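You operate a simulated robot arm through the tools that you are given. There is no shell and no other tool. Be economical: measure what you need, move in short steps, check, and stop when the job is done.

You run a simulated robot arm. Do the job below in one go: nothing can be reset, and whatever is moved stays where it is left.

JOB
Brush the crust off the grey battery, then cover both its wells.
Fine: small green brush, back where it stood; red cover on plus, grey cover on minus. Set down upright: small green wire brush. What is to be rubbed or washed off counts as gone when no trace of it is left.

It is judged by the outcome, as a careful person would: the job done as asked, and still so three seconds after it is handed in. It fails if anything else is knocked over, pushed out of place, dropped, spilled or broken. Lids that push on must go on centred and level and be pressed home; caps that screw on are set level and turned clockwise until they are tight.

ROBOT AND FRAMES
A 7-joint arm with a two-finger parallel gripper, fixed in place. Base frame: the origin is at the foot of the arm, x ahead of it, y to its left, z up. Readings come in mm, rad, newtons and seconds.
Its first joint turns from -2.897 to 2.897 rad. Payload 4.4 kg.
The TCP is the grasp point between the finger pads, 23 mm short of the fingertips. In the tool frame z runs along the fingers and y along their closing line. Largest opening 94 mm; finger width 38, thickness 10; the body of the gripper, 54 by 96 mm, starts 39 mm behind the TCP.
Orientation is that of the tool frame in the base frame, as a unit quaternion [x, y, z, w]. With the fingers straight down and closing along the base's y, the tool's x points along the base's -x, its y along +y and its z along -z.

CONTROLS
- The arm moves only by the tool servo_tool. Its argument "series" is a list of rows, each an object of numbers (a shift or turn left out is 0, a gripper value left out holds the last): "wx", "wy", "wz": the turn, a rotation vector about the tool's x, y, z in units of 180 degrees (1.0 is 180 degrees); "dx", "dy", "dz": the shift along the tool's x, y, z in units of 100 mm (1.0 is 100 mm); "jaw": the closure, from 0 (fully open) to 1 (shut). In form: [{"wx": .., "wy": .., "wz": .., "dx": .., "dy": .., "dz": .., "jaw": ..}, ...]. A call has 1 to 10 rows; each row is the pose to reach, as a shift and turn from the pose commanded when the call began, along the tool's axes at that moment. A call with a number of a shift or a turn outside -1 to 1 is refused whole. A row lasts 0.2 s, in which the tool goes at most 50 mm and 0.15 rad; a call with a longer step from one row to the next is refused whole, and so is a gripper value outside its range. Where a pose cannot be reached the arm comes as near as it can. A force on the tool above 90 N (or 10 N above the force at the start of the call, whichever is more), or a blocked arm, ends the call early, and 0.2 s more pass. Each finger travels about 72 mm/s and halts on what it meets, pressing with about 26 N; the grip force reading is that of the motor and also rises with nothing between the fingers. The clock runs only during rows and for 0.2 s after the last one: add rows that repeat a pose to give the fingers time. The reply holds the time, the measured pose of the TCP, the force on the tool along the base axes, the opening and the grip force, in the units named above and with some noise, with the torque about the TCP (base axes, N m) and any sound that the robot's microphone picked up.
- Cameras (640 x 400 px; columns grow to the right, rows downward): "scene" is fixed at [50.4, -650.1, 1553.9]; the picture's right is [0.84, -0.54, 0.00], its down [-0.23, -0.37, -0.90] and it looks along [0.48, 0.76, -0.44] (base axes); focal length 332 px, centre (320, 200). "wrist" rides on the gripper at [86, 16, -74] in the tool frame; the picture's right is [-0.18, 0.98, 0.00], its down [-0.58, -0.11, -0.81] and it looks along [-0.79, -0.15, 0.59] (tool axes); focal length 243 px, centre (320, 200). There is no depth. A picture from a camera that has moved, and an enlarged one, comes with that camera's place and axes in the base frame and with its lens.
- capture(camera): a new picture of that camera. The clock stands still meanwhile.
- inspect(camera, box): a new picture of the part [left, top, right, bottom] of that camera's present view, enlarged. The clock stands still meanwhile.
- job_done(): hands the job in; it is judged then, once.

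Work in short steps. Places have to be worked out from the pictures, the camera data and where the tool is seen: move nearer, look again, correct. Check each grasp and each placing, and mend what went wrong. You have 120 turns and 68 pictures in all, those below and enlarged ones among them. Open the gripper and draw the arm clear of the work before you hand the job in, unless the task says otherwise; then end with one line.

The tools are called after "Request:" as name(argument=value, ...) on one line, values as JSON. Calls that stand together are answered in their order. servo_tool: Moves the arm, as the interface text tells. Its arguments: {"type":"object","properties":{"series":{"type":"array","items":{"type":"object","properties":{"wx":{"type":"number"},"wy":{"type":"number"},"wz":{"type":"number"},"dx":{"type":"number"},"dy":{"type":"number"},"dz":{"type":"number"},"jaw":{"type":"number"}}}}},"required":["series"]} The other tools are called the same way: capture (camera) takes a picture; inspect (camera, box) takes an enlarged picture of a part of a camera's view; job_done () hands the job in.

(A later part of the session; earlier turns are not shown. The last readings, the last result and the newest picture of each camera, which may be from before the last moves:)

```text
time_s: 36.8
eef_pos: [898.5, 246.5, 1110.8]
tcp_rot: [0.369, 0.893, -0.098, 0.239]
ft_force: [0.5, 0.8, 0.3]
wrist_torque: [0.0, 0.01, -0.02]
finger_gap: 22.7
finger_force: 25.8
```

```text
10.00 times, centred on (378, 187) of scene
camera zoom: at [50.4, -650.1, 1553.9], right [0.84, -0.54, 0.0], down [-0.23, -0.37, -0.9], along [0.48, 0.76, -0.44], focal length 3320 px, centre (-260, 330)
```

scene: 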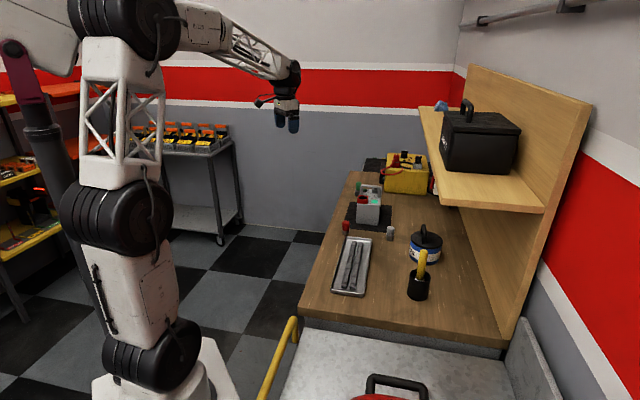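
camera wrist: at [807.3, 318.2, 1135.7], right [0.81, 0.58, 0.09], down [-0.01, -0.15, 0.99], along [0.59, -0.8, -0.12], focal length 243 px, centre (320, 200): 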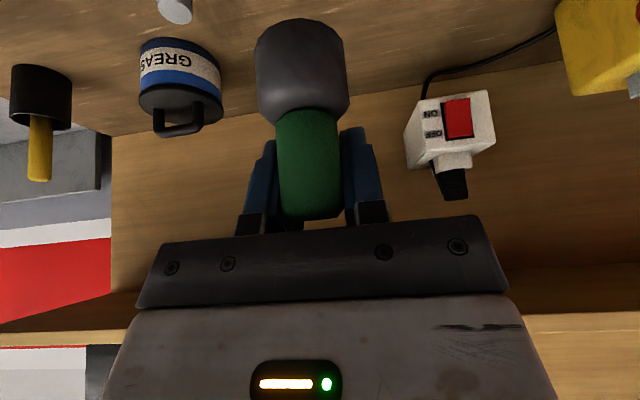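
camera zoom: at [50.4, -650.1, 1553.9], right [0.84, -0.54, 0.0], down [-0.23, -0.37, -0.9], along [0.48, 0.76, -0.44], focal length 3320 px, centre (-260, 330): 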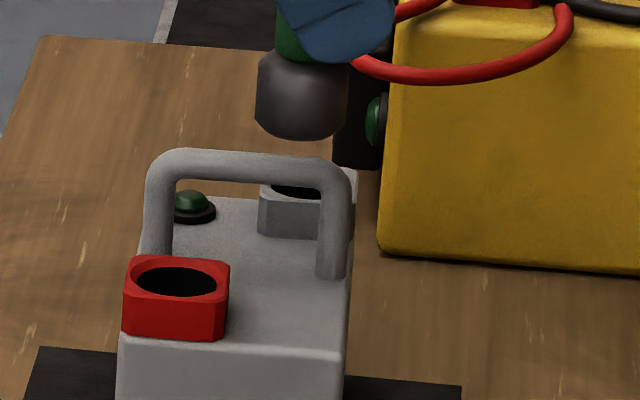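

From here the battery top looks clean. I swing the yaw back to the radial direction and carry the brush toward its home; the battery itself (slid about 25 mm) I'll draw back by its handle afterwards.

Request:
servo_tool(series=[{"wx": -0.0216, "wz": -0.0374}, {"wx": -0.0432, "wz": -0.0748}, {"wx": -0.0648, "wz": -0.1122}, {"wx": -0.0864, "wz": -0.1496}, {"wx": -0.108, "wz": -0.187}, {"wx": -0.1296, "wz": -0.2244}, {"wx": -0.1512, "wz": -0.2618}, {"wx": -0.1728, "wz": -0.2992}, {"wx": -0.1944, "wz": -0.3366}, {"wx": -0.1944, "wz": -0.3366}])

Request:
servo_tool(series=[{"dy": 0.4}, {"dy": 0.8}, {"dx": -0.2, "dz": 0.115, "dy": 1.0}, {"dx": -0.5, "dz": 0.29, "dy": 1.0}, {"dx": -0.77, "dz": 0.444, "dy": 1.0}, {"dx": -0.77, "dz": 0.444, "dy": 1.0}])

Request:
servo_tool(series=[{"dy": 0.4}, {"dx": -0.2, "dz": 0.115, "dy": 0.56}, {"dx": -0.5, "dz": 0.29, "dy": 0.56}, {"dx": -0.76, "dz": 0.439, "dy": 0.56}, {"dx": -0.76, "dz": 0.439, "dy": 0.56}])

Request:
inspect(camera="scene", box=[330, 140, 410, 190])

Request:
capture(camera="wrist")

```text
time_s: 39.0
eef_pos: [897.9, 245.3, 1111.0]
tcp_rot: [-0.211, 0.943, 0.056, 0.252]
ft_force: [0.3, -0.1, -1.8]
wrist_torque: [0.0, 0.0, 0.02]
finger_gap: 22.9
finger_force: 26.2
```

```text
time_s: 40.4
eef_pos: [934.7, 375.5, 1110.4]
tcp_rot: [-0.211, 0.943, 0.055, 0.253]
ft_force: [0.0, -0.4, -1.2]
wrist_torque: [-0.01, 0.01, 0.0]
finger_gap: 22.8
finger_force: 25.7
```

```text
time_s: 41.6
eef_pos: [991.4, 463.3, 1110.1]
tcp_rot: [-0.211, 0.943, 0.057, 0.253]
ft_force: [-0.2, -1.1, -0.6]
wrist_torque: [0.0, -0.01, 0.01]
finger_gap: 23.0
finger_force: 26.0
```

```text
8.00 times, centred on (370, 165) of scene
camera zoom: at [50.4, -650.1, 1553.9], right [0.84, -0.54, 0.0], down [-0.23, -0.37, -0.9], along [0.48, 0.76, -0.44], focal length 2656 px, centre (-80, 480)
```

zoom: 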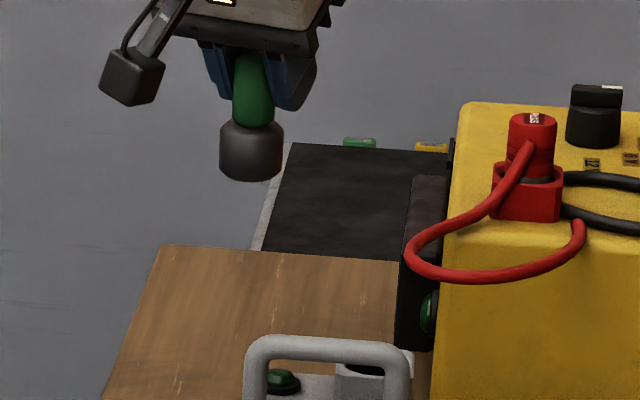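

```text
30 pictures are left
camera wrist: at [883.0, 430.9, 1132.7], right [-0.27, 0.96, 0.09], down [0.14, -0.06, 0.99], along [0.95, 0.28, -0.12], focal length 243 px, centre (320, 200)
```

wrist: 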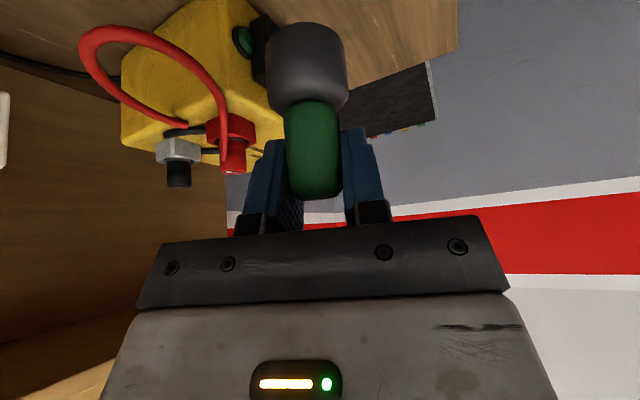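

The brush hangs upright; comparing with the first grasp, I correct 7 mm inward and lower it over its home spot.

Request:
servo_tool(series=[{"dx": 0.06, "dz": -0.035}, {"dx": 0.21, "dz": 0.225}, {"dx": 0.41, "dz": 0.57}, {"dx": 0.56, "dz": 0.831}, {"dx": 0.56, "dz": 0.831}])

Request:
servo_tool(series=[{"dx": 0.15, "dz": 0.26}, {"dx": 0.3, "dz": 0.52}, {"dx": 0.325, "dz": 0.563}, {"dx": 0.335, "dz": 0.58}, {"dx": 0.345, "dz": 0.597}, {"dx": 0.345, "dz": 0.597}])

Request:
inspect(camera="scene", box=[346, 172, 406, 212])

```text
time_s: 42.8
eef_pos: [984.2, 460.2, 1009.9]
tcp_rot: [-0.211, 0.942, 0.057, 0.253]
ft_force: [-0.7, -0.4, 0.0]
wrist_torque: [0.02, 0.0, 0.03]
finger_gap: 22.8
finger_force: 25.7
```

```text
time_s: 44.2
eef_pos: [984.9, 460.1, 942.3]
tcp_rot: [-0.211, 0.943, 0.056, 0.253]
ft_force: [0.6, -1.9, 3.9]
wrist_torque: [-0.11, 0.03, 0.01]
finger_gap: 22.8
finger_force: 26.1
```

```text
10.00 times, centred on (376, 192) of scene
camera zoom: at [50.4, -650.1, 1553.9], right [0.84, -0.54, 0.0], down [-0.23, -0.37, -0.9], along [0.48, 0.76, -0.44], focal length 3320 px, centre (-240, 280)
```

zoom: 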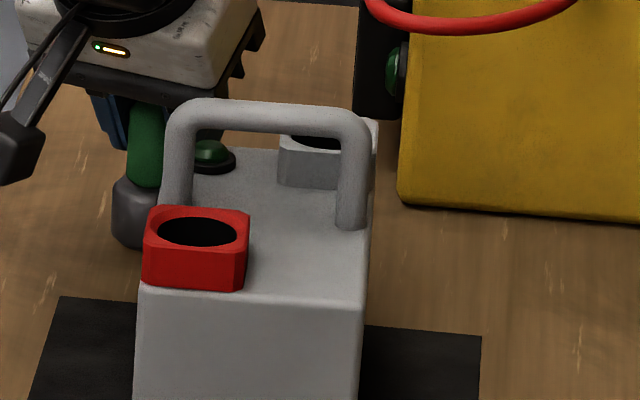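

The brush base is within about 2 mm of where it stood, and there's a first touch (4 N). I lower a hair more to confirm it sits.

Request:
servo_tool(series=[{"dx": 0.005, "dz": 0.0087}, {"dx": 0.01, "dz": 0.0173}, {"dx": 0.01, "dz": 0.0173}])

```text
time_s: 45.0
eef_pos: [984.4, 459.8, 941.0]
tcp_rot: [-0.21, 0.943, 0.057, 0.253]
ft_force: [3.3, -3.1, 20.2]
wrist_torque: [-0.35, -0.01, 0.0]
finger_gap: 23.1
finger_force: 26.6
```

Seated on the bench. I ease off, open, and retreat upward.

Request:
servo_tool(series=[{"dx": -0.007, "dz": -0.012}, {"dx": -0.007, "dz": -0.012, "jaw": 0.4}, {"dx": -0.007, "dz": -0.012, "jaw": 0.0}, {"dx": -0.007, "dz": -0.012, "jaw": 0.0}, {"dx": -0.15, "dz": -0.26, "jaw": 0.0}, {"dx": -0.35, "dz": -0.6, "jaw": 0.0}, {"dx": -0.5, "dz": -0.86, "jaw": 0.0}, {"dx": -0.5, "dz": -0.86, "jaw": 0.0}])

Request:
inspect(camera="scene", box=[346, 172, 406, 212])

```text
time_s: 46.8
eef_pos: [985.2, 460.8, 1039.5]
tcp_rot: [-0.21, 0.943, 0.057, 0.252]
ft_force: [-0.1, 0.0, 0.1]
wrist_torque: [-0.01, 0.02, -0.02]
finger_gap: 94.0
finger_force: 0.1
```

```text
10.00 times, centred on (376, 192) of scene
camera zoom: at [50.4, -650.1, 1553.9], right [0.84, -0.54, 0.0], down [-0.23, -0.37, -0.9], along [0.48, 0.76, -0.44], focal length 3320 px, centre (-240, 280)
```

zoom: 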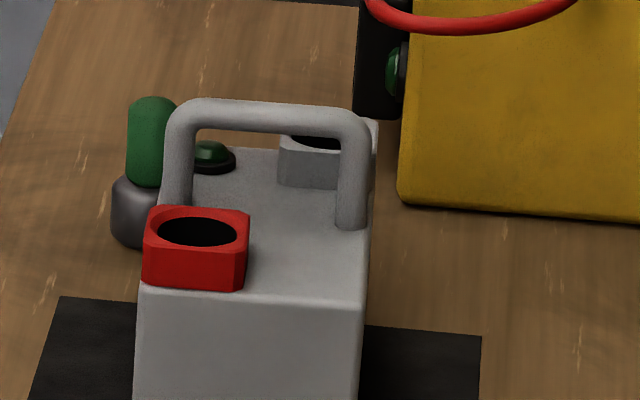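

The brush is upright within about 2 mm of its original spot. Next I set the tool vertical, turn the closing line along the battery's long axis, and go above the handle bar (mid ≈(906,292,1011)) to draw the battery back about 26 mm.

Request:
servo_tool(series=[{"dx": -0.15, "dz": -0.26}, {"dx": -0.25, "dz": -0.43}, {"dx": -0.25, "dz": -0.43, "wy": 0.0417}, {"dx": -0.25, "dz": -0.43, "wy": 0.0833}, {"dx": -0.25, "dz": -0.43, "wy": 0.125}, {"dx": -0.25, "dz": -0.43, "wy": 0.1667}, {"dx": -0.25, "dz": -0.43, "wy": 0.1667}])

Request:
servo_tool(series=[{"dx": 0.3, "dy": -0.2}, {"dx": 0.6, "dy": -0.4, "wz": 0.042}, {"dx": 0.9, "dy": -0.6, "wz": 0.084}, {"dx": 1.0, "dy": -0.9, "wz": 0.126, "jaw": 0.57}, {"dx": 1.0, "dy": -1.0, "wz": 0.168}, {"dx": 1.0, "dy": -1.0, "wz": 0.21}, {"dx": 1.0, "dy": -1.0, "wz": 0.252}, {"dx": 1.0, "dy": -1.0, "wz": 0.294}, {"dx": 1.0, "dy": -1.0, "wz": 0.336}, {"dx": 1.0, "dy": -1.0, "wz": 0.378}])

Request:
capture(camera="wrist")

```text
time_s: 48.4
eef_pos: [985.6, 461.2, 1088.8]
tcp_rot: [-0.219, 0.976, 0.0, -0.001]
ft_force: [-0.6, -0.1, 0.6]
wrist_torque: [0.01, 0.03, 0.01]
finger_gap: 94.0
finger_force: 0.0
```

```text
time_s: 50.6
eef_pos: [936.5, 327.2, 1088.6]
tcp_rot: [0.366, 0.93, 0.0, 0.0]
ft_force: [-0.4, -0.2, -0.5]
wrist_torque: [0.03, 0.01, 0.0]
finger_gap: 40.4
finger_force: 0.0
```

```text
27 pictures are left
camera wrist: at [885.2, 398.3, 1164.6], right [0.8, 0.59, 0.0], down [0.35, -0.48, 0.81], along [0.48, -0.65, -0.59], focal length 243 px, centre (320, 200)
```

wrist: 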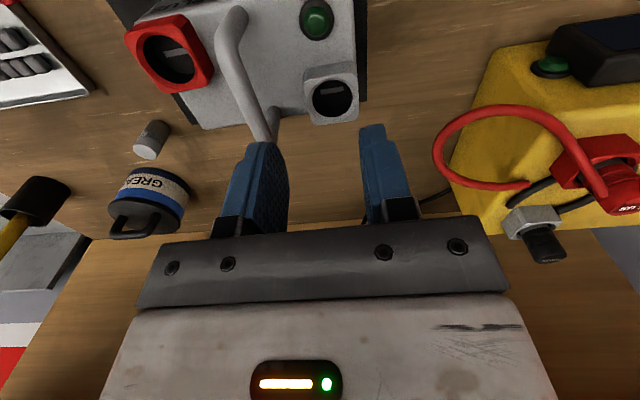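

Vertical reach is fine here. The bar lies 44 mm back along the tool's closing axis, so I move over it, lower partway and check.

Request:
servo_tool(series=[{"dy": -0.22}, {"dy": -0.44}, {"dy": -0.44, "dz": 0.25}, {"dy": -0.44, "dz": 0.45}, {"dy": -0.44, "dz": 0.45}])

Request:
capture(camera="wrist")

```text
time_s: 51.8
eef_pos: [907.3, 294.4, 1043.9]
tcp_rot: [0.366, 0.931, 0.0, 0.0]
ft_force: [0.3, 1.3, -0.7]
wrist_torque: [-0.02, 0.02, -0.03]
finger_gap: 40.4
finger_force: 0.0
```

```text
26 pictures are left
camera wrist: at [855.6, 366.4, 1119.5], right [0.8, 0.6, 0.0], down [0.35, -0.48, 0.81], along [0.48, -0.65, -0.59], focal length 243 px, centre (320, 200)
```

wrist: 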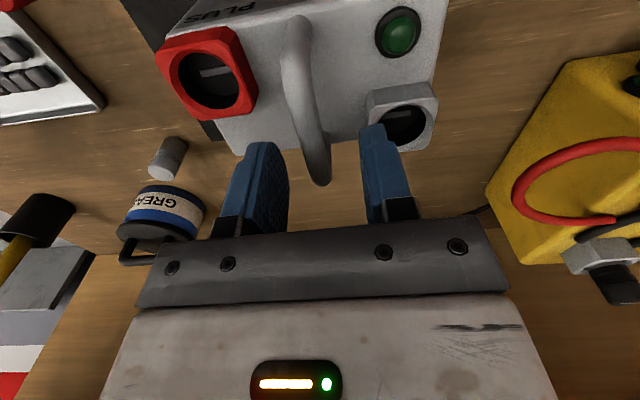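

The bar runs between the fingers. I lower to z≈1016 and close on it.

Request:
servo_tool(series=[{"dz": 0.14}, {"dz": 0.28}, {"dz": 0.28}, {"dz": 0.28, "jaw": 1.0}, {"dz": 0.28, "jaw": 1.0}, {"dz": 0.28, "jaw": 1.0}])

```text
time_s: 53.2
eef_pos: [906.9, 294.4, 1016.7]
tcp_rot: [0.365, 0.931, 0.001, -0.001]
ft_force: [4.3, -5.1, 0.1]
wrist_torque: [-0.1, -0.09, 0.02]
finger_gap: 12.8
finger_force: 26.4
```

Bar gripped (12.8 mm). I drag the battery back about 26 mm along its long axis, slowly.

Request:
servo_tool(series=[{"dy": -0.04}, {"dy": -0.08}, {"dy": -0.12}, {"dy": -0.16}, {"dy": -0.2}, {"dy": -0.23}, {"dy": -0.258, "dx": 0.013}, {"dy": -0.258, "dx": 0.013}])

Request:
inspect(camera="scene", box=[346, 172, 406, 212])

```text
time_s: 55.0
eef_pos: [888.1, 277.0, 1016.0]
tcp_rot: [0.366, 0.931, 0.0, 0.0]
ft_force: [7.4, 1.3, 1.8]
wrist_torque: [-0.11, -0.1, 0.01]
finger_gap: 12.5
finger_force: 25.9
```

```text
10.00 times, centred on (376, 192) of scene
camera zoom: at [50.4, -650.1, 1553.9], right [0.84, -0.54, 0.0], down [-0.23, -0.37, -0.9], along [0.48, 0.76, -0.44], focal length 3320 px, centre (-240, 280)
```

zoom: 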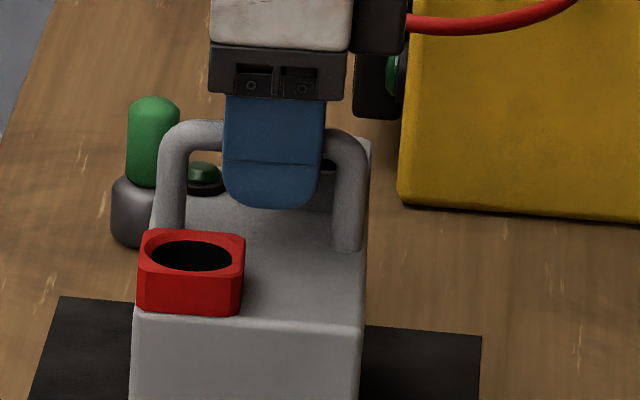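

About 4 mm short of the original place, so I add that, release the bar and rise.

Request:
servo_tool(series=[{"dy": -0.02}, {"dy": -0.04}, {"dy": -0.04}, {"dy": -0.04, "jaw": 0.57}, {"dy": -0.04, "jaw": 0.57}, {"dy": -0.04, "dz": -0.3}, {"dy": -0.04, "dz": -0.7}, {"dy": -0.04, "dz": -0.95}, {"dy": -0.04, "dz": -0.95}])

Request:
inspect(camera="scene", box=[346, 172, 406, 212])

Request:
capture(camera="wrist")

```text
time_s: 57.0
eef_pos: [886.3, 276.1, 1110.8]
tcp_rot: [0.366, 0.931, 0.0, 0.0]
ft_force: [-0.2, 0.4, -0.8]
wrist_torque: [0.02, 0.02, -0.02]
finger_gap: 40.5
finger_force: 0.1
```

```text
10.00 times, centred on (376, 192) of scene
camera zoom: at [50.4, -650.1, 1553.9], right [0.84, -0.54, 0.0], down [-0.23, -0.37, -0.9], along [0.48, 0.76, -0.44], focal length 3320 px, centre (-240, 280)
```

zoom: 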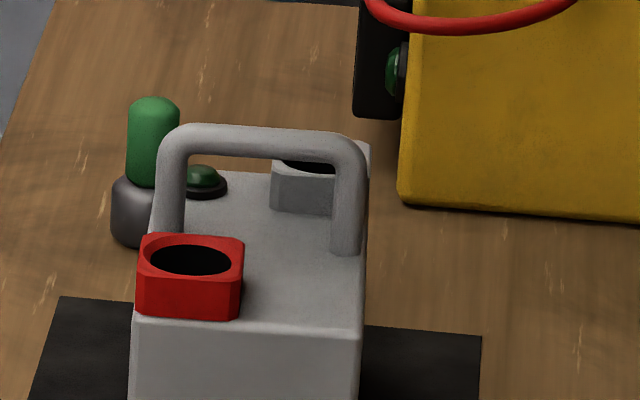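

```text
23 pictures are left
camera wrist: at [834.3, 346.2, 1186.9], right [0.8, 0.6, 0.0], down [0.35, -0.48, 0.81], along [0.48, -0.65, -0.59], focal length 243 px, centre (320, 200)
```

wrist: 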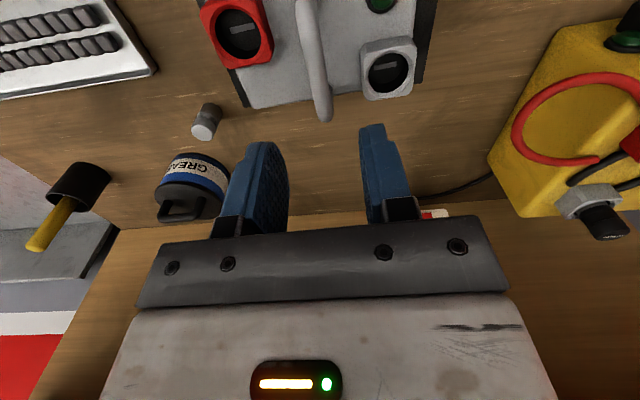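

The battery is back within about 2 mm of its original place, and no teal is left. I zoom in on the wells, and on the grey cover to see what kind of closure it has.

Request:
inspect(camera="wrist", box=[180, 0, 440, 160])

Request:
inspect(camera="scene", box=[334, 214, 404, 254])

```text
2.46 times, centred on (310, 80) of wrist
camera zoom: at [834.3, 346.2, 1186.9], right [0.8, 0.6, 0.0], down [0.35, -0.48, 0.81], along [0.48, -0.65, -0.59], focal length 597 px, centre (345, 495)
```

zoom: 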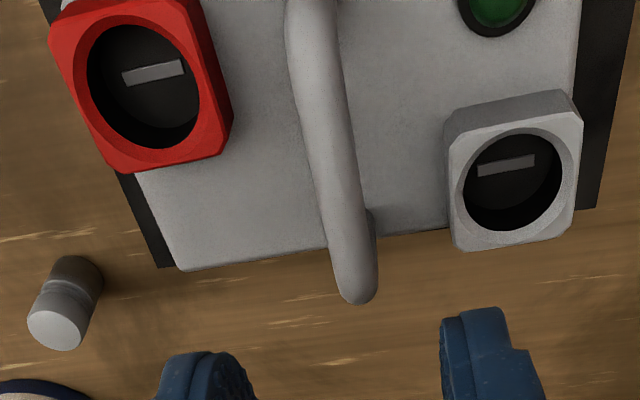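

```text
9.14 times, centred on (369, 234) of scene
camera zoom: at [50.4, -650.1, 1553.9], right [0.84, -0.54, 0.0], down [-0.23, -0.37, -0.9], along [0.48, 0.76, -0.44], focal length 3035 px, centre (-128, -111)
```

zoom: 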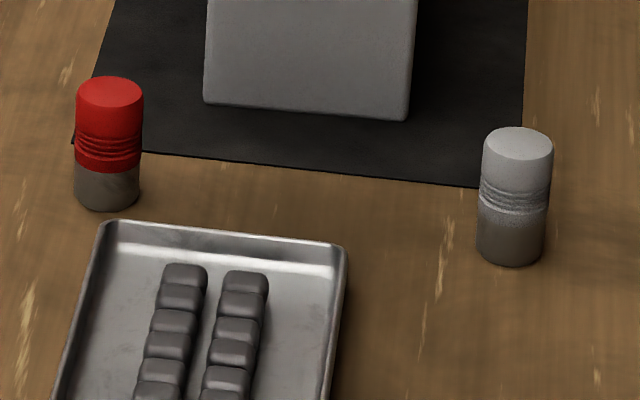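

Push-in plugs: ribbed grip above, plug below, each well with a blade contact. I move over the red cover, keeping the yaw, and look again.

Request:
servo_tool(series=[{"dx": 0.2, "dy": -0.3}, {"dx": 0.4, "dy": -0.65}, {"dx": 0.6, "dy": -1.0}, {"dx": 0.6, "dy": -1.0}])

Request:
servo_tool(series=[{"dx": 0.1, "dy": -0.3, "dz": 0.2}, {"dx": 0.17, "dy": -0.578, "dz": 0.5}, {"dx": 0.17, "dy": -0.578, "dz": 0.9}, {"dx": 0.17, "dy": -0.578, "dz": 1.0}, {"dx": 0.17, "dy": -0.578, "dz": 1.0}])

Request:
capture(camera="wrist")

```text
time_s: 58.0
eef_pos: [773.5, 242.5, 1110.4]
tcp_rot: [0.366, 0.93, 0.0, -0.001]
ft_force: [0.2, -0.4, -0.6]
wrist_torque: [0.02, -0.02, -0.01]
finger_gap: 40.7
finger_force: 0.1
```

```text
time_s: 59.2
eef_pos: [722.4, 210.8, 1011.5]
tcp_rot: [0.366, 0.931, 0.0, -0.001]
ft_force: [-0.3, -0.7, 0.0]
wrist_torque: [0.01, -0.04, 0.05]
finger_gap: 40.4
finger_force: 0.1
```

```text
20 pictures are left
camera wrist: at [669.8, 282.0, 1086.6], right [0.8, 0.6, 0.0], down [0.35, -0.48, 0.81], along [0.48, -0.65, -0.59], focal length 243 px, centre (320, 200)
```

wrist: 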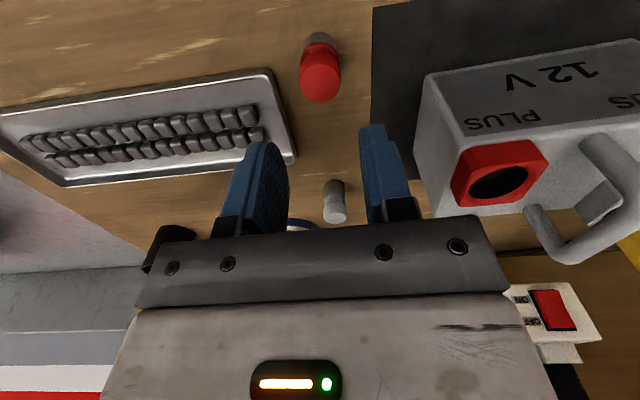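

The red cover's top fixes at (722.5,212), directly under the TCP. I descend to z≈917 and close.

Request:
servo_tool(series=[{"dz": 0.3}, {"dz": 0.6}, {"dz": 0.8}, {"dz": 0.945}, {"dz": 0.945}, {"dz": 0.945, "jaw": 1.0}, {"dz": 0.945, "jaw": 1.0}, {"dz": 0.945, "jaw": 1.0}])

Request:
capture(camera="wrist")

```text
time_s: 61.0
eef_pos: [722.0, 210.1, 915.7]
tcp_rot: [0.366, 0.931, 0.0, 0.0]
ft_force: [-0.2, 0.6, -0.6]
wrist_torque: [-0.03, -0.04, -0.02]
finger_gap: 26.3
finger_force: 26.3
```

```text
19 pictures are left
camera wrist: at [669.4, 281.5, 992.1], right [0.8, 0.6, 0.0], down [0.35, -0.48, 0.81], along [0.48, -0.65, -0.59], focal length 243 px, centre (320, 200)
```

wrist: 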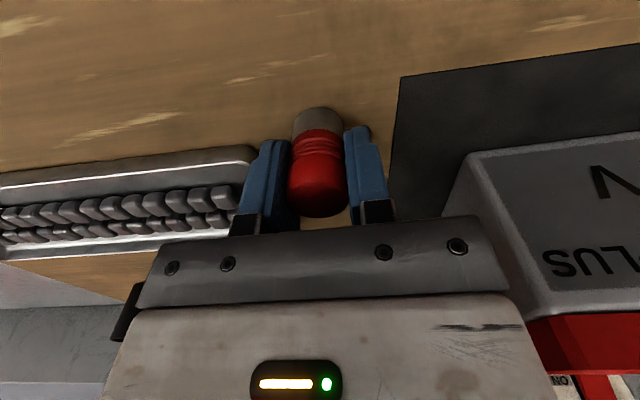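

Held, but the fingertips reach about to the red rim; to keep them off the collar when seated I re-grip 8 mm higher.

Request:
servo_tool(series=[{"jaw": 0.65}, {"jaw": 0.65, "dz": -0.08}, {"jaw": 0.65, "dz": -0.08}, {"jaw": 1.0, "dz": -0.08}, {"jaw": 1.0, "dz": -0.08}, {"jaw": 1.0, "dz": -0.08}])

Request:
inspect(camera="wrist", box=[220, 90, 420, 230])

```text
time_s: 62.4
eef_pos: [720.9, 210.1, 924.1]
tcp_rot: [0.366, 0.931, 0.0, 0.0]
ft_force: [-0.3, 0.1, 0.2]
wrist_torque: [0.01, -0.04, 0.02]
finger_gap: 26.1
finger_force: 26.4
```

```text
2.86 times, centred on (320, 160) of wrist
camera zoom: at [669.5, 281.8, 1000.1], right [0.8, 0.6, 0.0], down [0.35, -0.48, 0.81], along [0.48, -0.65, -0.59], focal length 693 px, centre (320, 314)
```

zoom: 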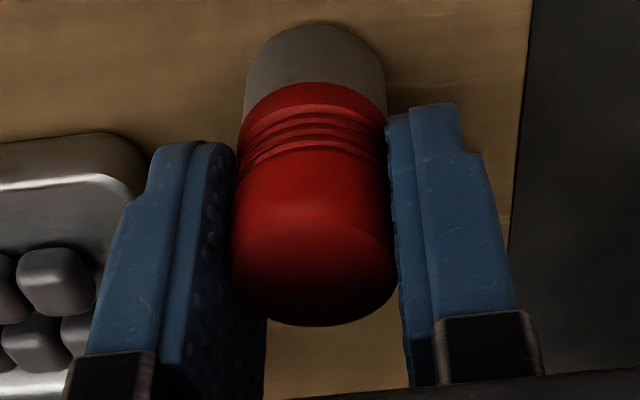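

The red cover is centred in the pads, its top level with the TCP. I lift it and carry it above the plus well (≈(830,253)).

Request:
servo_tool(series=[{"dz": -0.2}, {"dz": -0.6}, {"dz": -1.0}, {"dz": -1.0}])

Request:
servo_tool(series=[{"dz": -0.4}, {"dz": -0.6}, {"dz": -0.6, "dx": -0.17, "dy": 0.35}, {"dz": -0.6, "dx": -0.34, "dy": 0.7}, {"dz": -0.6, "dx": -0.505, "dy": 1.0}, {"dz": -0.6, "dx": -0.505, "dy": 1.0}])

Request:
inspect(camera="wrist", box=[200, 0, 440, 220])

```text
time_s: 63.4
eef_pos: [721.4, 210.1, 1025.1]
tcp_rot: [0.366, 0.931, 0.0, 0.0]
ft_force: [1.0, -0.3, -0.5]
wrist_torque: [0.01, 0.01, 0.02]
finger_gap: 26.3
finger_force: 25.9
```

```text
time_s: 64.8
eef_pos: [827.9, 249.1, 1084.3]
tcp_rot: [0.366, 0.931, -0.001, 0.0]
ft_force: [-0.7, -1.3, -0.8]
wrist_torque: [0.02, -0.02, -0.03]
finger_gap: 26.2
finger_force: 26.0
```

```text
1.82 times, centred on (320, 110) of wrist
camera zoom: at [775.8, 320.7, 1159.7], right [0.8, 0.6, 0.0], down [0.35, -0.48, 0.81], along [0.48, -0.65, -0.59], focal length 441 px, centre (320, 364)
```

zoom: 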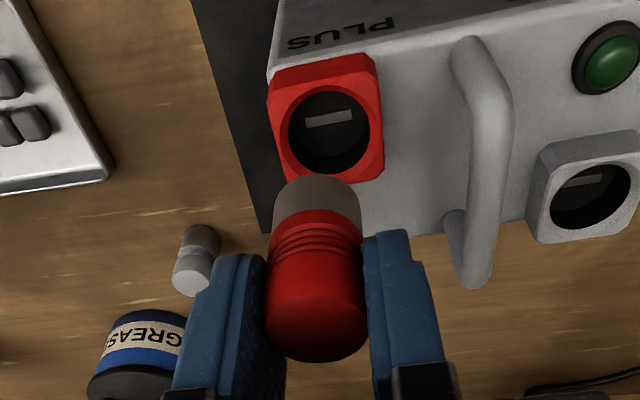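

The plus well fixes at (830,254). I centre over it, lower to 8 mm above the rim, and check from the scene camera.

Request:
servo_tool(series=[{"dx": 0.016, "dy": 0.055}, {"dx": 0.016, "dy": 0.055, "dz": 0.2}, {"dx": 0.016, "dy": 0.055, "dz": 0.38}, {"dx": 0.016, "dy": 0.055, "dz": 0.38}])

Request:
inspect(camera="scene", box=[350, 176, 382, 206])

Request:
inspect(camera="wrist", box=[240, 40, 400, 180])

```text
time_s: 65.8
eef_pos: [830.9, 254.9, 1047.4]
tcp_rot: [0.366, 0.931, 0.0, 0.0]
ft_force: [0.3, -0.1, -0.3]
wrist_torque: [-0.01, 0.01, -0.01]
finger_gap: 26.1
finger_force: 26.6
```

```text
13.33 times, centred on (366, 191) of scene
camera zoom: at [50.4, -650.1, 1553.9], right [0.84, -0.54, 0.0], down [-0.23, -0.37, -0.9], along [0.48, 0.76, -0.44], focal length 4427 px, centre (-293, 320)
```

zoom: 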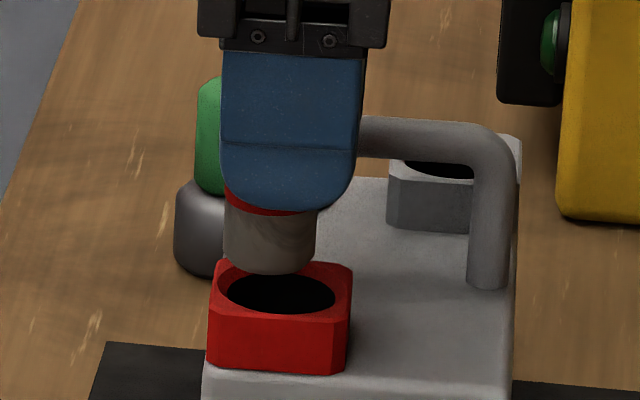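

```text
2.86 times, centred on (320, 110) of wrist
camera zoom: at [778.0, 326.0, 1122.1], right [0.8, 0.6, 0.0], down [0.35, -0.48, 0.81], along [0.48, -0.65, -0.59], focal length 693 px, centre (320, 457)
```

zoom: 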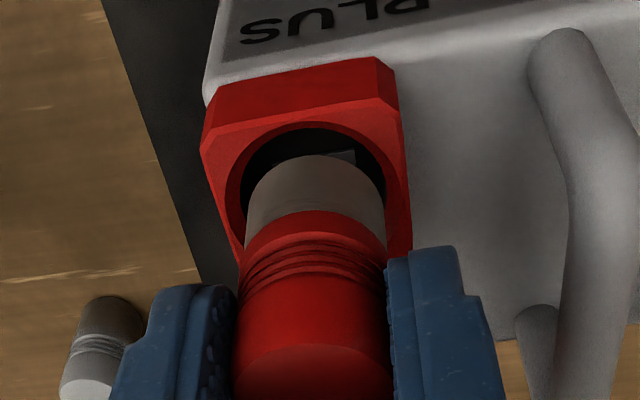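

Scene shows the plug about 2.7 mm left of the hole's centre, wrist about 1.8 mm off along the closing axis. I correct both and lower gently to the rim.

Request:
servo_tool(series=[{"dx": -0.027, "dy": -0.018}, {"dx": -0.027, "dy": -0.018, "dz": 0.04}, {"dx": -0.027, "dy": -0.018, "dz": 0.06}, {"dx": -0.027, "dy": -0.018, "dz": 0.08}, {"dx": -0.027, "dy": -0.018, "dz": 0.1}, {"dx": -0.027, "dy": -0.018, "dz": 0.1}])

Request:
inspect(camera="scene", box=[350, 176, 382, 206])

Request:
inspect(camera="wrist", box=[240, 40, 400, 180])

```text
time_s: 67.2
eef_pos: [830.2, 251.2, 1036.6]
tcp_rot: [0.365, 0.931, 0.0, 0.0]
ft_force: [0.2, -0.7, 0.5]
wrist_torque: [0.01, 0.04, 0.01]
finger_gap: 26.3
finger_force: 26.1
```

```text
13.33 times, centred on (366, 191) of scene
camera zoom: at [50.4, -650.1, 1553.9], right [0.84, -0.54, 0.0], down [-0.23, -0.37, -0.9], along [0.48, 0.76, -0.44], focal length 4427 px, centre (-293, 320)
```

zoom: 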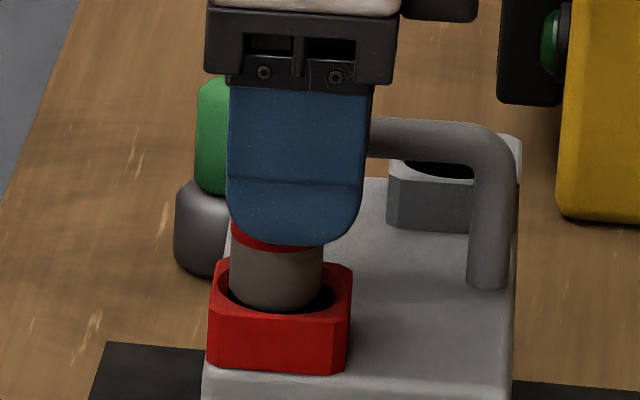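

```text
2.86 times, centred on (320, 110) of wrist
camera zoom: at [778.5, 322.7, 1112.2], right [0.8, 0.6, 0.0], down [0.35, -0.48, 0.81], along [0.48, -0.65, -0.59], focal length 693 px, centre (320, 457)
```

zoom: 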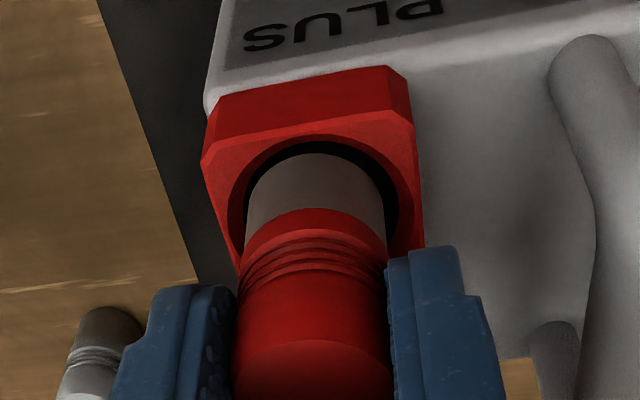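

Well centred now. I nudge 0.6 mm and lower further into the well.

Request:
servo_tool(series=[{"dy": 0.006}, {"dy": 0.006, "dz": 0.02}, {"dy": 0.006, "dz": 0.04}, {"dy": 0.006, "dz": 0.06}, {"dy": 0.006, "dz": 0.08}, {"dy": 0.006, "dz": 0.1}, {"dy": 0.006, "dz": 0.1}])

```text
time_s: 68.8
eef_pos: [831.0, 252.2, 1026.8]
tcp_rot: [0.366, 0.931, 0.0, 0.0]
ft_force: [0.6, -0.3, -0.4]
wrist_torque: [-0.02, -0.02, 0.01]
finger_gap: 26.4
finger_force: 25.5
```

No force yet, so it is entering freely. I continue down in small steps.

Request:
servo_tool(series=[{"dz": 0.02}, {"dz": 0.04}, {"dz": 0.06}, {"dz": 0.08}, {"dz": 0.1}, {"dz": 0.1}])

Request:
inspect(camera="scene", box=[350, 176, 382, 206])

```text
time_s: 70.2
eef_pos: [830.0, 253.0, 1016.9]
tcp_rot: [0.366, 0.931, 0.0, 0.0]
ft_force: [1.7, -2.2, 18.0]
wrist_torque: [-0.05, 0.04, 0.0]
finger_gap: 25.9
finger_force: 25.9
```

```text
13.33 times, centred on (366, 191) of scene
camera zoom: at [50.4, -650.1, 1553.9], right [0.84, -0.54, 0.0], down [-0.23, -0.37, -0.9], along [0.48, 0.76, -0.44], focal length 4427 px, centre (-293, 320)
```

zoom: 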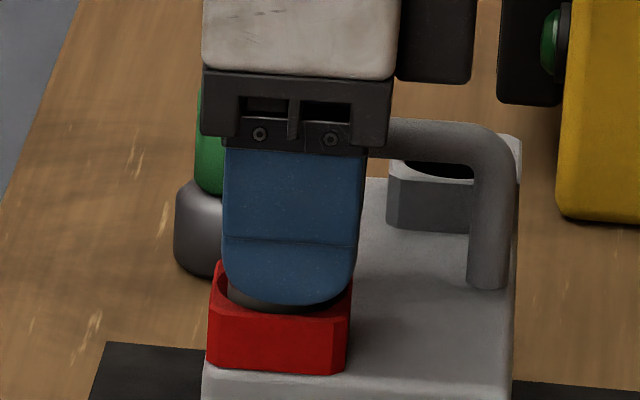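

18 N of resistance at 1017, which may be the catch. I press a bit further.

Request:
servo_tool(series=[{"dz": 0.01}, {"dz": 0.02}, {"dz": 0.03}, {"dz": 0.03}])

```text
time_s: 71.2
eef_pos: [831.2, 252.1, 1014.5]
tcp_rot: [0.366, 0.931, 0.0, 0.001]
ft_force: [0.3, 0.7, 18.8]
wrist_torque: [0.1, 0.09, 0.01]
finger_gap: 25.9
finger_force: 25.5
```

It goes on yielding at about 19 N, so I continue a few millimetres and look.

Request:
servo_tool(series=[{"dz": 0.01}, {"dz": 0.02}, {"dz": 0.03}, {"dz": 0.04}, {"dz": 0.04}])

Request:
inspect(camera="wrist", box=[220, 70, 420, 230])

```text
time_s: 72.4
eef_pos: [831.1, 252.0, 1013.1]
tcp_rot: [0.366, 0.931, 0.001, 0.0]
ft_force: [-27.0, -0.2, 69.6]
wrist_torque: [-0.92, 1.01, -0.39]
finger_gap: 26.0
finger_force: 25.9
```

```text
2.50 times, centred on (320, 150) of wrist
camera zoom: at [778.8, 323.3, 1088.3], right [0.8, 0.6, 0.0], down [0.35, -0.48, 0.81], along [0.48, -0.65, -0.59], focal length 606 px, centre (320, 325)
```

zoom: 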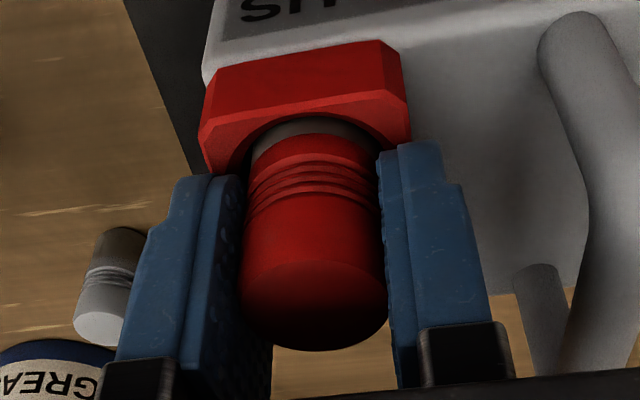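

Now 70 N with a side load: it has bottomed, or the fingertips are touching the collar, and the cover has slid about 4 mm up in the grip. I unload, release, rise and look at how it sits.

Request:
servo_tool(series=[{"dz": -0.025}, {"dz": -0.025, "jaw": 0.6}, {"dz": -0.025, "jaw": 0.6}, {"dz": -0.3, "jaw": 0.6}, {"dz": -0.6, "jaw": 0.6}, {"dz": -0.6, "jaw": 0.6}])

Request:
inspect(camera="scene", box=[350, 176, 382, 206])

```text
time_s: 73.8
eef_pos: [830.7, 251.6, 1069.2]
tcp_rot: [0.365, 0.931, -0.001, 0.001]
ft_force: [0.3, -0.2, -0.2]
wrist_torque: [0.03, 0.02, -0.02]
finger_gap: 37.6
finger_force: 0.0
```

```text
13.33 times, centred on (366, 191) of scene
camera zoom: at [50.4, -650.1, 1553.9], right [0.84, -0.54, 0.0], down [-0.23, -0.37, -0.9], along [0.48, 0.76, -0.44], focal length 4427 px, centre (-293, 320)
```

zoom: 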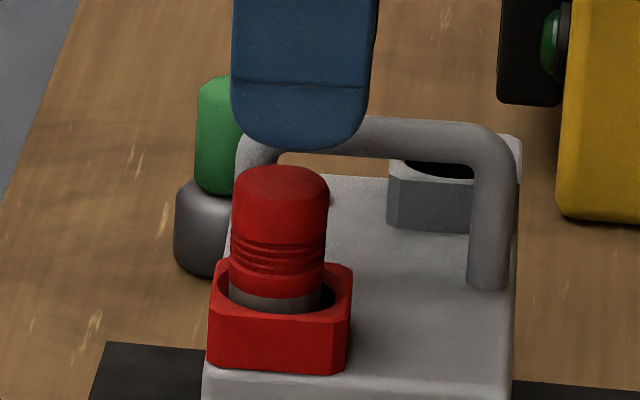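

It sits upright and centred but not fully home. I close the fingers and press straight down on its top.

Request:
servo_tool(series=[{"jaw": 1.0}, {"jaw": 1.0}, {"jaw": 1.0, "dz": 0.15}, {"jaw": 1.0, "dz": 0.24}, {"jaw": 1.0, "dz": 0.26}, {"jaw": 1.0, "dz": 0.28}, {"jaw": 1.0, "dz": 0.3}, {"jaw": 1.0, "dz": 0.31}, {"jaw": 1.0, "dz": 0.32}])

```text
time_s: 75.7
eef_pos: [831.4, 252.4, 1045.9]
tcp_rot: [0.366, 0.931, 0.002, 0.004]
ft_force: [-3.2, -1.6, 13.2]
wrist_torque: [0.08, 0.23, 0.04]
finger_gap: 0.0
finger_force: 26.1
stopped in row 9: the force on the tool passed its limit at 94 N (the readings are from after the stop); the commanded pose is now the measured one
```

Request:
servo_tool(series=[{"dz": -0.1}, {"dz": -0.35}, {"dz": -0.35}])

Request:
inspect(camera="scene", box=[350, 176, 382, 206])

```text
time_s: 76.5
eef_pos: [832.8, 252.6, 1080.7]
tcp_rot: [0.366, 0.931, 0.002, 0.004]
ft_force: [-0.1, -0.8, 0.4]
wrist_torque: [-0.01, 0.03, 0.02]
finger_gap: 0.0
finger_force: 26.0
```

```text
13.33 times, centred on (366, 191) of scene
camera zoom: at [50.4, -650.1, 1553.9], right [0.84, -0.54, 0.0], down [-0.23, -0.37, -0.9], along [0.48, 0.76, -0.44], focal length 4427 px, centre (-293, 320)
```

zoom: 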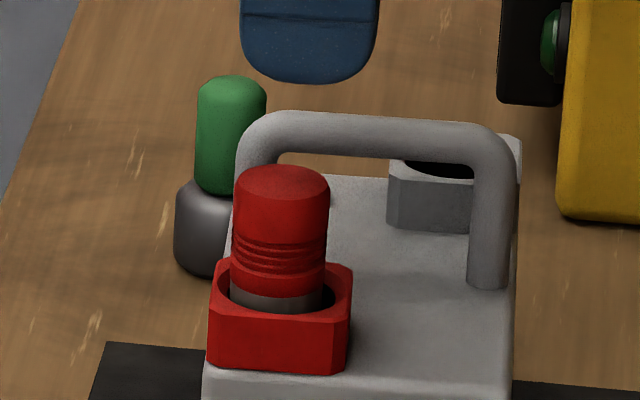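

94 N moves nothing: by my sums the plug's bottom (z≈973) rests exactly on the blade contact's top. So its underside slot must be turned to match the blade. I re-grip the cover and turn it clockwise under light pressure.

Request:
servo_tool(series=[{"jaw": 0.62, "dx": 0.017, "dy": -0.016, "wx": 0.0021, "wy": 0.0019}, {"jaw": 0.62, "dx": 0.017, "dy": -0.016, "wx": 0.0021, "wy": 0.0019}, {"dz": 0.35, "dx": 0.017, "dy": -0.016, "wx": 0.0021, "wy": 0.0019}, {"dz": 0.65, "dx": 0.017, "dy": -0.016, "wx": 0.0021, "wy": 0.0019}, {"dz": 0.65, "dx": 0.017, "dy": -0.016, "wx": 0.0021, "wy": 0.0019, "jaw": 1.0}, {"dz": 0.65, "dx": 0.017, "dy": -0.016, "wx": 0.0021, "wy": 0.0019, "jaw": 1.0}, {"dz": 0.655, "dx": 0.017, "dy": -0.016, "wx": 0.0021, "wy": 0.0019, "jaw": 1.0}, {"dz": 0.66, "dx": 0.017, "dy": -0.016, "wx": 0.0021, "wy": 0.0019, "jaw": 1.0}])

```text
time_s: 78.3
eef_pos: [830.4, 252.9, 1013.8]
tcp_rot: [0.365, 0.931, 0.001, 0.0]
ft_force: [0.0, 0.0, 0.5]
wrist_torque: [0.0, 0.04, -0.02]
finger_gap: 26.1
finger_force: 26.1
```

Gripped without load. I press about 1 mm and turn clockwise in 4° steps, watching z and force.

Request:
servo_tool(series=[{"dz": 0.008}, {"dz": 0.008, "wz": 0.022}, {"dz": 0.008, "wz": 0.044}, {"dz": 0.008, "wz": 0.066}, {"dz": 0.008, "wz": 0.088}, {"dz": 0.008, "wz": 0.11}, {"dz": 0.008, "wz": 0.132}, {"dz": 0.008, "wz": 0.154}, {"dz": 0.008, "wz": 0.176}])

```text
time_s: 80.3
eef_pos: [831.4, 252.3, 1013.8]
tcp_rot: [0.605, 0.796, 0.002, 0.0]
ft_force: [0.0, -0.9, 18.4]
wrist_torque: [0.01, 0.07, 0.02]
finger_gap: 26.2
finger_force: 26.5
```

Request:
servo_tool(series=[{"wz": 0.022}, {"wz": 0.044}, {"wz": 0.066}, {"wz": 0.088}, {"wz": 0.11}, {"wz": 0.132}, {"wz": 0.154}, {"wz": 0.176}, {"wz": 0.198}, {"wz": 0.22}])

```text
time_s: 82.5
eef_pos: [830.3, 252.9, 1013.4]
tcp_rot: [0.84, 0.543, 0.001, -0.001]
ft_force: [-10.2, -2.9, 12.3]
wrist_torque: [0.0, 0.27, 0.08]
finger_gap: 26.0
finger_force: 25.9
```

At 72° turned there is still no drop. I continue clockwise with the same light press.

Request:
servo_tool(series=[{"wz": 0.022}, {"wz": 0.044}, {"wz": 0.066}, {"wz": 0.088}, {"wz": 0.11}, {"wz": 0.132}, {"wz": 0.154}, {"wz": 0.176}, {"wz": 0.198}, {"wz": 0.22}])

```text
time_s: 84.7
eef_pos: [830.1, 252.7, 1012.5]
tcp_rot: [0.974, 0.226, 0.0, -0.001]
ft_force: [-5.1, -0.8, 3.0]
wrist_torque: [0.0, 0.13, 0.02]
finger_gap: 26.1
finger_force: 25.3
```

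Force has dropped to 3 N, so the cover is giving way. I press down 4 mm at this angle.

Request:
servo_tool(series=[{"dz": 0.01}, {"dz": 0.02}, {"dz": 0.03}, {"dz": 0.04}, {"dz": 0.04}])

```text
time_s: 85.9
eef_pos: [829.2, 252.3, 1012.9]
tcp_rot: [0.974, 0.228, 0.003, -0.001]
ft_force: [-23.2, -5.4, 62.7]
wrist_torque: [-0.9, 1.1, -0.43]
finger_gap: 26.1
finger_force: 26.4
```

Hard stop again at the same height with no slip at 62 N. So the earlier 2.5 mm travel at a steady 18 N was a press fit, and the cover is probably home. I unload and pull up lightly to test whether it is retained.

Request:
servo_tool(series=[{"dz": -0.02}, {"dz": -0.04}, {"dz": -0.045}, {"dz": -0.048}, {"dz": -0.048}])

```text
time_s: 87.1
eef_pos: [830.4, 253.3, 1013.3]
tcp_rot: [0.974, 0.227, -0.001, 0.0]
ft_force: [4.1, 2.4, 13.6]
wrist_torque: [0.05, -0.4, 0.02]
finger_gap: 26.0
finger_force: 25.6
```

Request:
servo_tool(series=[{"dz": -0.005}, {"dz": -0.01}, {"dz": -0.015}, {"dz": -0.015}])

```text
time_s: 88.1
eef_pos: [829.0, 251.7, 1015.1]
tcp_rot: [0.974, 0.227, 0.0, 0.0]
ft_force: [-3.0, -0.2, -1.7]
wrist_torque: [0.01, 0.1, -0.02]
finger_gap: 26.2
finger_force: 25.9
```

Request:
servo_tool(series=[{"dz": -0.008}, {"dz": -0.015}, {"dz": -0.015}])

```text
time_s: 88.9
eef_pos: [830.5, 252.4, 1016.8]
tcp_rot: [0.974, 0.228, 0.0, -0.001]
ft_force: [-6.3, -1.2, -2.0]
wrist_torque: [-0.03, 0.21, -0.05]
finger_gap: 25.9
finger_force: 26.1
```

It rises with almost no resistance, so I look to see whether the cover came up with the hand.

Request:
inspect(camera="scene", box=[350, 176, 382, 206])

```text
13.33 times, centred on (366, 191) of scene
camera zoom: at [50.4, -650.1, 1553.9], right [0.84, -0.54, 0.0], down [-0.23, -0.37, -0.9], along [0.48, 0.76, -0.44], focal length 4427 px, centre (-293, 320)
```

zoom: 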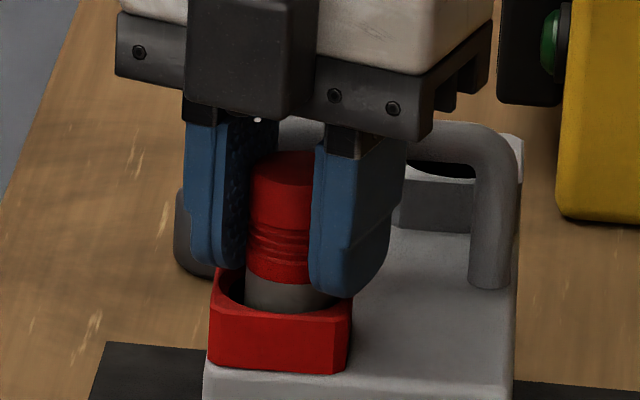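

The cover came up slightly and leans to one side of the well, which is wider than the plug. I compare with the seated plugs on the charger, which has the same kind of socket.

Request:
inspect(camera="scene", box=[384, 146, 416, 170])

```text
16.00 times, centred on (400, 158) of scene
camera zoom: at [50.4, -650.1, 1553.9], right [0.84, -0.54, 0.0], down [-0.23, -0.37, -0.9], along [0.48, 0.76, -0.44], focal length 5312 px, centre (-960, 872)
```

zoom: 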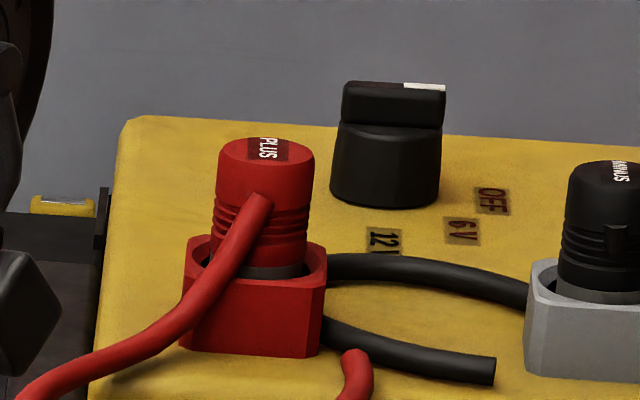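

The charger's seated plug looks the same: grey ring showing about 6 mm above the rim, centred in a loose collar. So my cover had been home before the pull test. I lift it clear, turn back to the original yaw where it was centred, and press it in again.

Request:
servo_tool(series=[{"dz": -0.08}, {"dz": -0.15}, {"dz": -0.15, "wz": -0.045}, {"dz": -0.15, "wz": -0.09}, {"dz": -0.15, "wz": -0.135}, {"dz": -0.15, "wz": -0.18}, {"dz": -0.15, "wz": -0.225}, {"dz": -0.15, "wz": -0.27}, {"dz": -0.15, "wz": -0.308}])

Request:
servo_tool(series=[{"wz": -0.045}, {"wz": -0.09}, {"wz": -0.135}, {"wz": -0.18}, {"wz": -0.225}, {"wz": -0.27}, {"wz": -0.308}, {"wz": -0.308}])

Request:
inspect(camera="scene", box=[350, 176, 382, 206])

```text
time_s: 90.9
eef_pos: [830.7, 251.9, 1033.0]
tcp_rot: [0.756, 0.654, 0.001, -0.001]
ft_force: [-0.8, -0.3, -0.1]
wrist_torque: [0.02, 0.0, 0.03]
finger_gap: 26.0
finger_force: 25.9
```

```text
time_s: 92.7
eef_pos: [830.2, 252.5, 1031.5]
tcp_rot: [0.365, 0.931, 0.001, -0.001]
ft_force: [-0.2, 0.2, -0.1]
wrist_torque: [0.0, 0.01, 0.0]
finger_gap: 25.9
finger_force: 25.6
```

```text
13.33 times, centred on (366, 191) of scene
camera zoom: at [50.4, -650.1, 1553.9], right [0.84, -0.54, 0.0], down [-0.23, -0.37, -0.9], along [0.48, 0.76, -0.44], focal length 4427 px, centre (-293, 320)
```

zoom: 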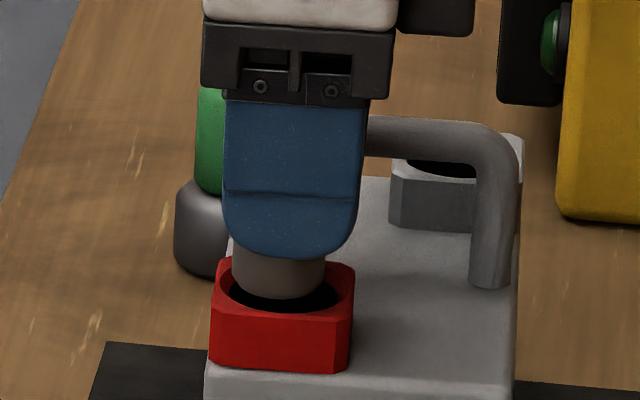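

Centred again (plug 279 vs hole 278.5 px). I lower it straight in and press.

Request:
servo_tool(series=[{"dz": 0.04}, {"dz": 0.08}, {"dz": 0.11}, {"dz": 0.13}, {"dz": 0.15}, {"dz": 0.165}, {"dz": 0.175}, {"dz": 0.185}, {"dz": 0.195}, {"dz": 0.195}])

```text
time_s: 94.9
eef_pos: [830.1, 253.3, 1013.5]
tcp_rot: [0.365, 0.931, 0.0, 0.0]
ft_force: [0.0, 0.0, 5.2]
wrist_torque: [0.01, 0.0, 0.01]
finger_gap: 25.8
finger_force: 26.2
```

Request:
servo_tool(series=[{"dz": 0.01}, {"dz": 0.02}, {"dz": 0.03}, {"dz": 0.04}, {"dz": 0.04}])

```text
time_s: 96.1
eef_pos: [830.3, 252.2, 1013.0]
tcp_rot: [0.366, 0.931, 0.002, 0.002]
ft_force: [-33.7, -0.4, 81.8]
wrist_torque: [-1.35, 1.13, -0.61]
finger_gap: 25.9
finger_force: 26.3
```

Bottomed firmly at 82 N. I unload, open and rise.

Request:
servo_tool(series=[{"dz": -0.02}, {"dz": -0.035}, {"dz": -0.035, "jaw": 0.6}, {"dz": -0.035, "jaw": 0.6}, {"dz": -0.3, "jaw": 0.6}, {"dz": -0.7, "jaw": 0.6}, {"dz": -1.0, "jaw": 0.6}, {"dz": -1.0, "jaw": 0.6}])

Request:
inspect(camera="scene", box=[350, 176, 382, 206])

```text
time_s: 97.9
eef_pos: [830.5, 253.1, 1108.0]
tcp_rot: [0.365, 0.931, 0.0, -0.001]
ft_force: [0.2, 0.9, -0.8]
wrist_torque: [-0.01, -0.02, 0.01]
finger_gap: 37.6
finger_force: 0.1
```

```text
13.33 times, centred on (366, 191) of scene
camera zoom: at [50.4, -650.1, 1553.9], right [0.84, -0.54, 0.0], down [-0.23, -0.37, -0.9], along [0.48, 0.76, -0.44], focal length 4427 px, centre (-293, 320)
```

zoom: 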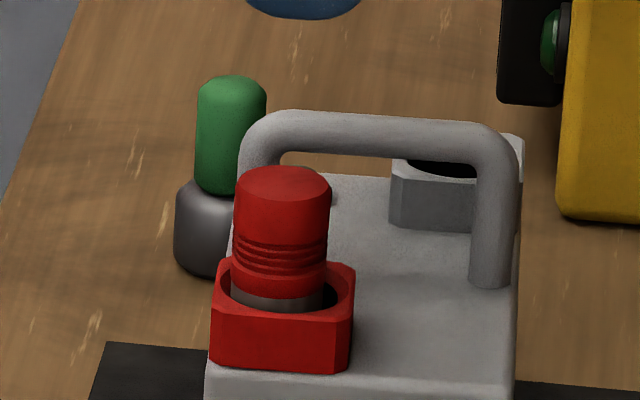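

The red cover sits upright and centred, just like the charger's plug. Now I go to the grey cover near (832,89).

Request:
servo_tool(series=[{"dx": -0.3, "dy": -0.3}, {"dx": -0.6, "dy": -0.6}, {"dx": -0.9, "dy": -0.9}, {"dx": -1.0, "dy": -1.0}, {"dx": -1.0, "dy": -1.0}])

Request:
servo_tool(series=[{"dx": -0.13, "dy": -0.19}, {"dx": -0.13, "dy": -0.19, "dz": 0.4}, {"dx": -0.13, "dy": -0.19, "dz": 0.8}, {"dx": -0.13, "dy": -0.19, "dz": 0.96}, {"dx": -0.13, "dy": -0.19, "dz": 0.96}])

Request:
capture(camera="wrist")

```text
time_s: 99.1
eef_pos: [834.9, 111.0, 1109.2]
tcp_rot: [0.365, 0.931, 0.001, -0.001]
ft_force: [-0.6, -0.3, 0.3]
wrist_torque: [0.0, 0.01, 0.02]
finger_gap: 37.6
finger_force: 0.0
```

```text
time_s: 100.3
eef_pos: [832.5, 88.2, 1012.2]
tcp_rot: [0.365, 0.931, 0.002, 0.0]
ft_force: [-0.4, 0.2, -0.2]
wrist_torque: [0.01, -0.03, -0.01]
finger_gap: 37.6
finger_force: 0.0
```

```text
4 pictures are left
camera wrist: at [779.9, 160.1, 1087.5], right [0.8, 0.6, 0.0], down [0.35, -0.48, 0.81], along [0.48, -0.65, -0.59], focal length 243 px, centre (320, 200)
```

wrist: 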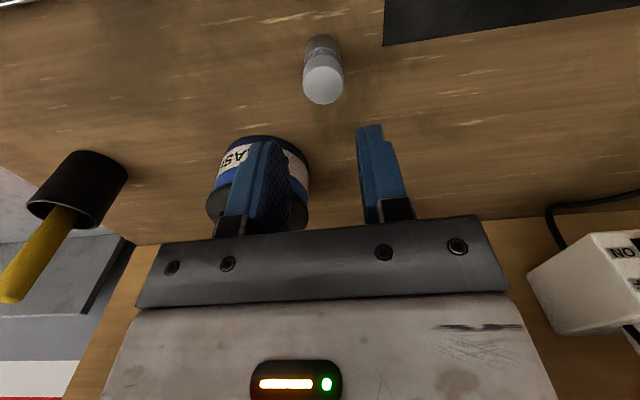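

The grey cover's top fixes at (837,87). I correct 4 mm, open a little wider, descend to the same relative height (z≈924) and close.

Request:
servo_tool(series=[{"dx": -0.038, "dy": 0.022, "jaw": 0.53}, {"dx": -0.038, "dy": 0.022, "dz": 0.3, "jaw": 0.53}, {"dx": -0.038, "dy": 0.022, "dz": 0.6}, {"dx": -0.038, "dy": 0.022, "dz": 0.8}, {"dx": -0.038, "dy": 0.022, "dz": 0.882}, {"dx": -0.038, "dy": 0.022, "dz": 0.882}, {"dx": -0.038, "dy": 0.022, "dz": 0.882, "jaw": 1.0}, {"dx": -0.038, "dy": 0.022, "dz": 0.882, "jaw": 1.0}, {"dx": -0.038, "dy": 0.022, "dz": 0.882, "jaw": 1.0}])

```text
time_s: 102.3
eef_pos: [835.5, 87.9, 924.3]
tcp_rot: [0.366, 0.931, 0.001, -0.001]
ft_force: [-0.1, 0.1, -0.1]
wrist_torque: [0.02, 0.0, -0.01]
finger_gap: 26.6
finger_force: 26.1
```

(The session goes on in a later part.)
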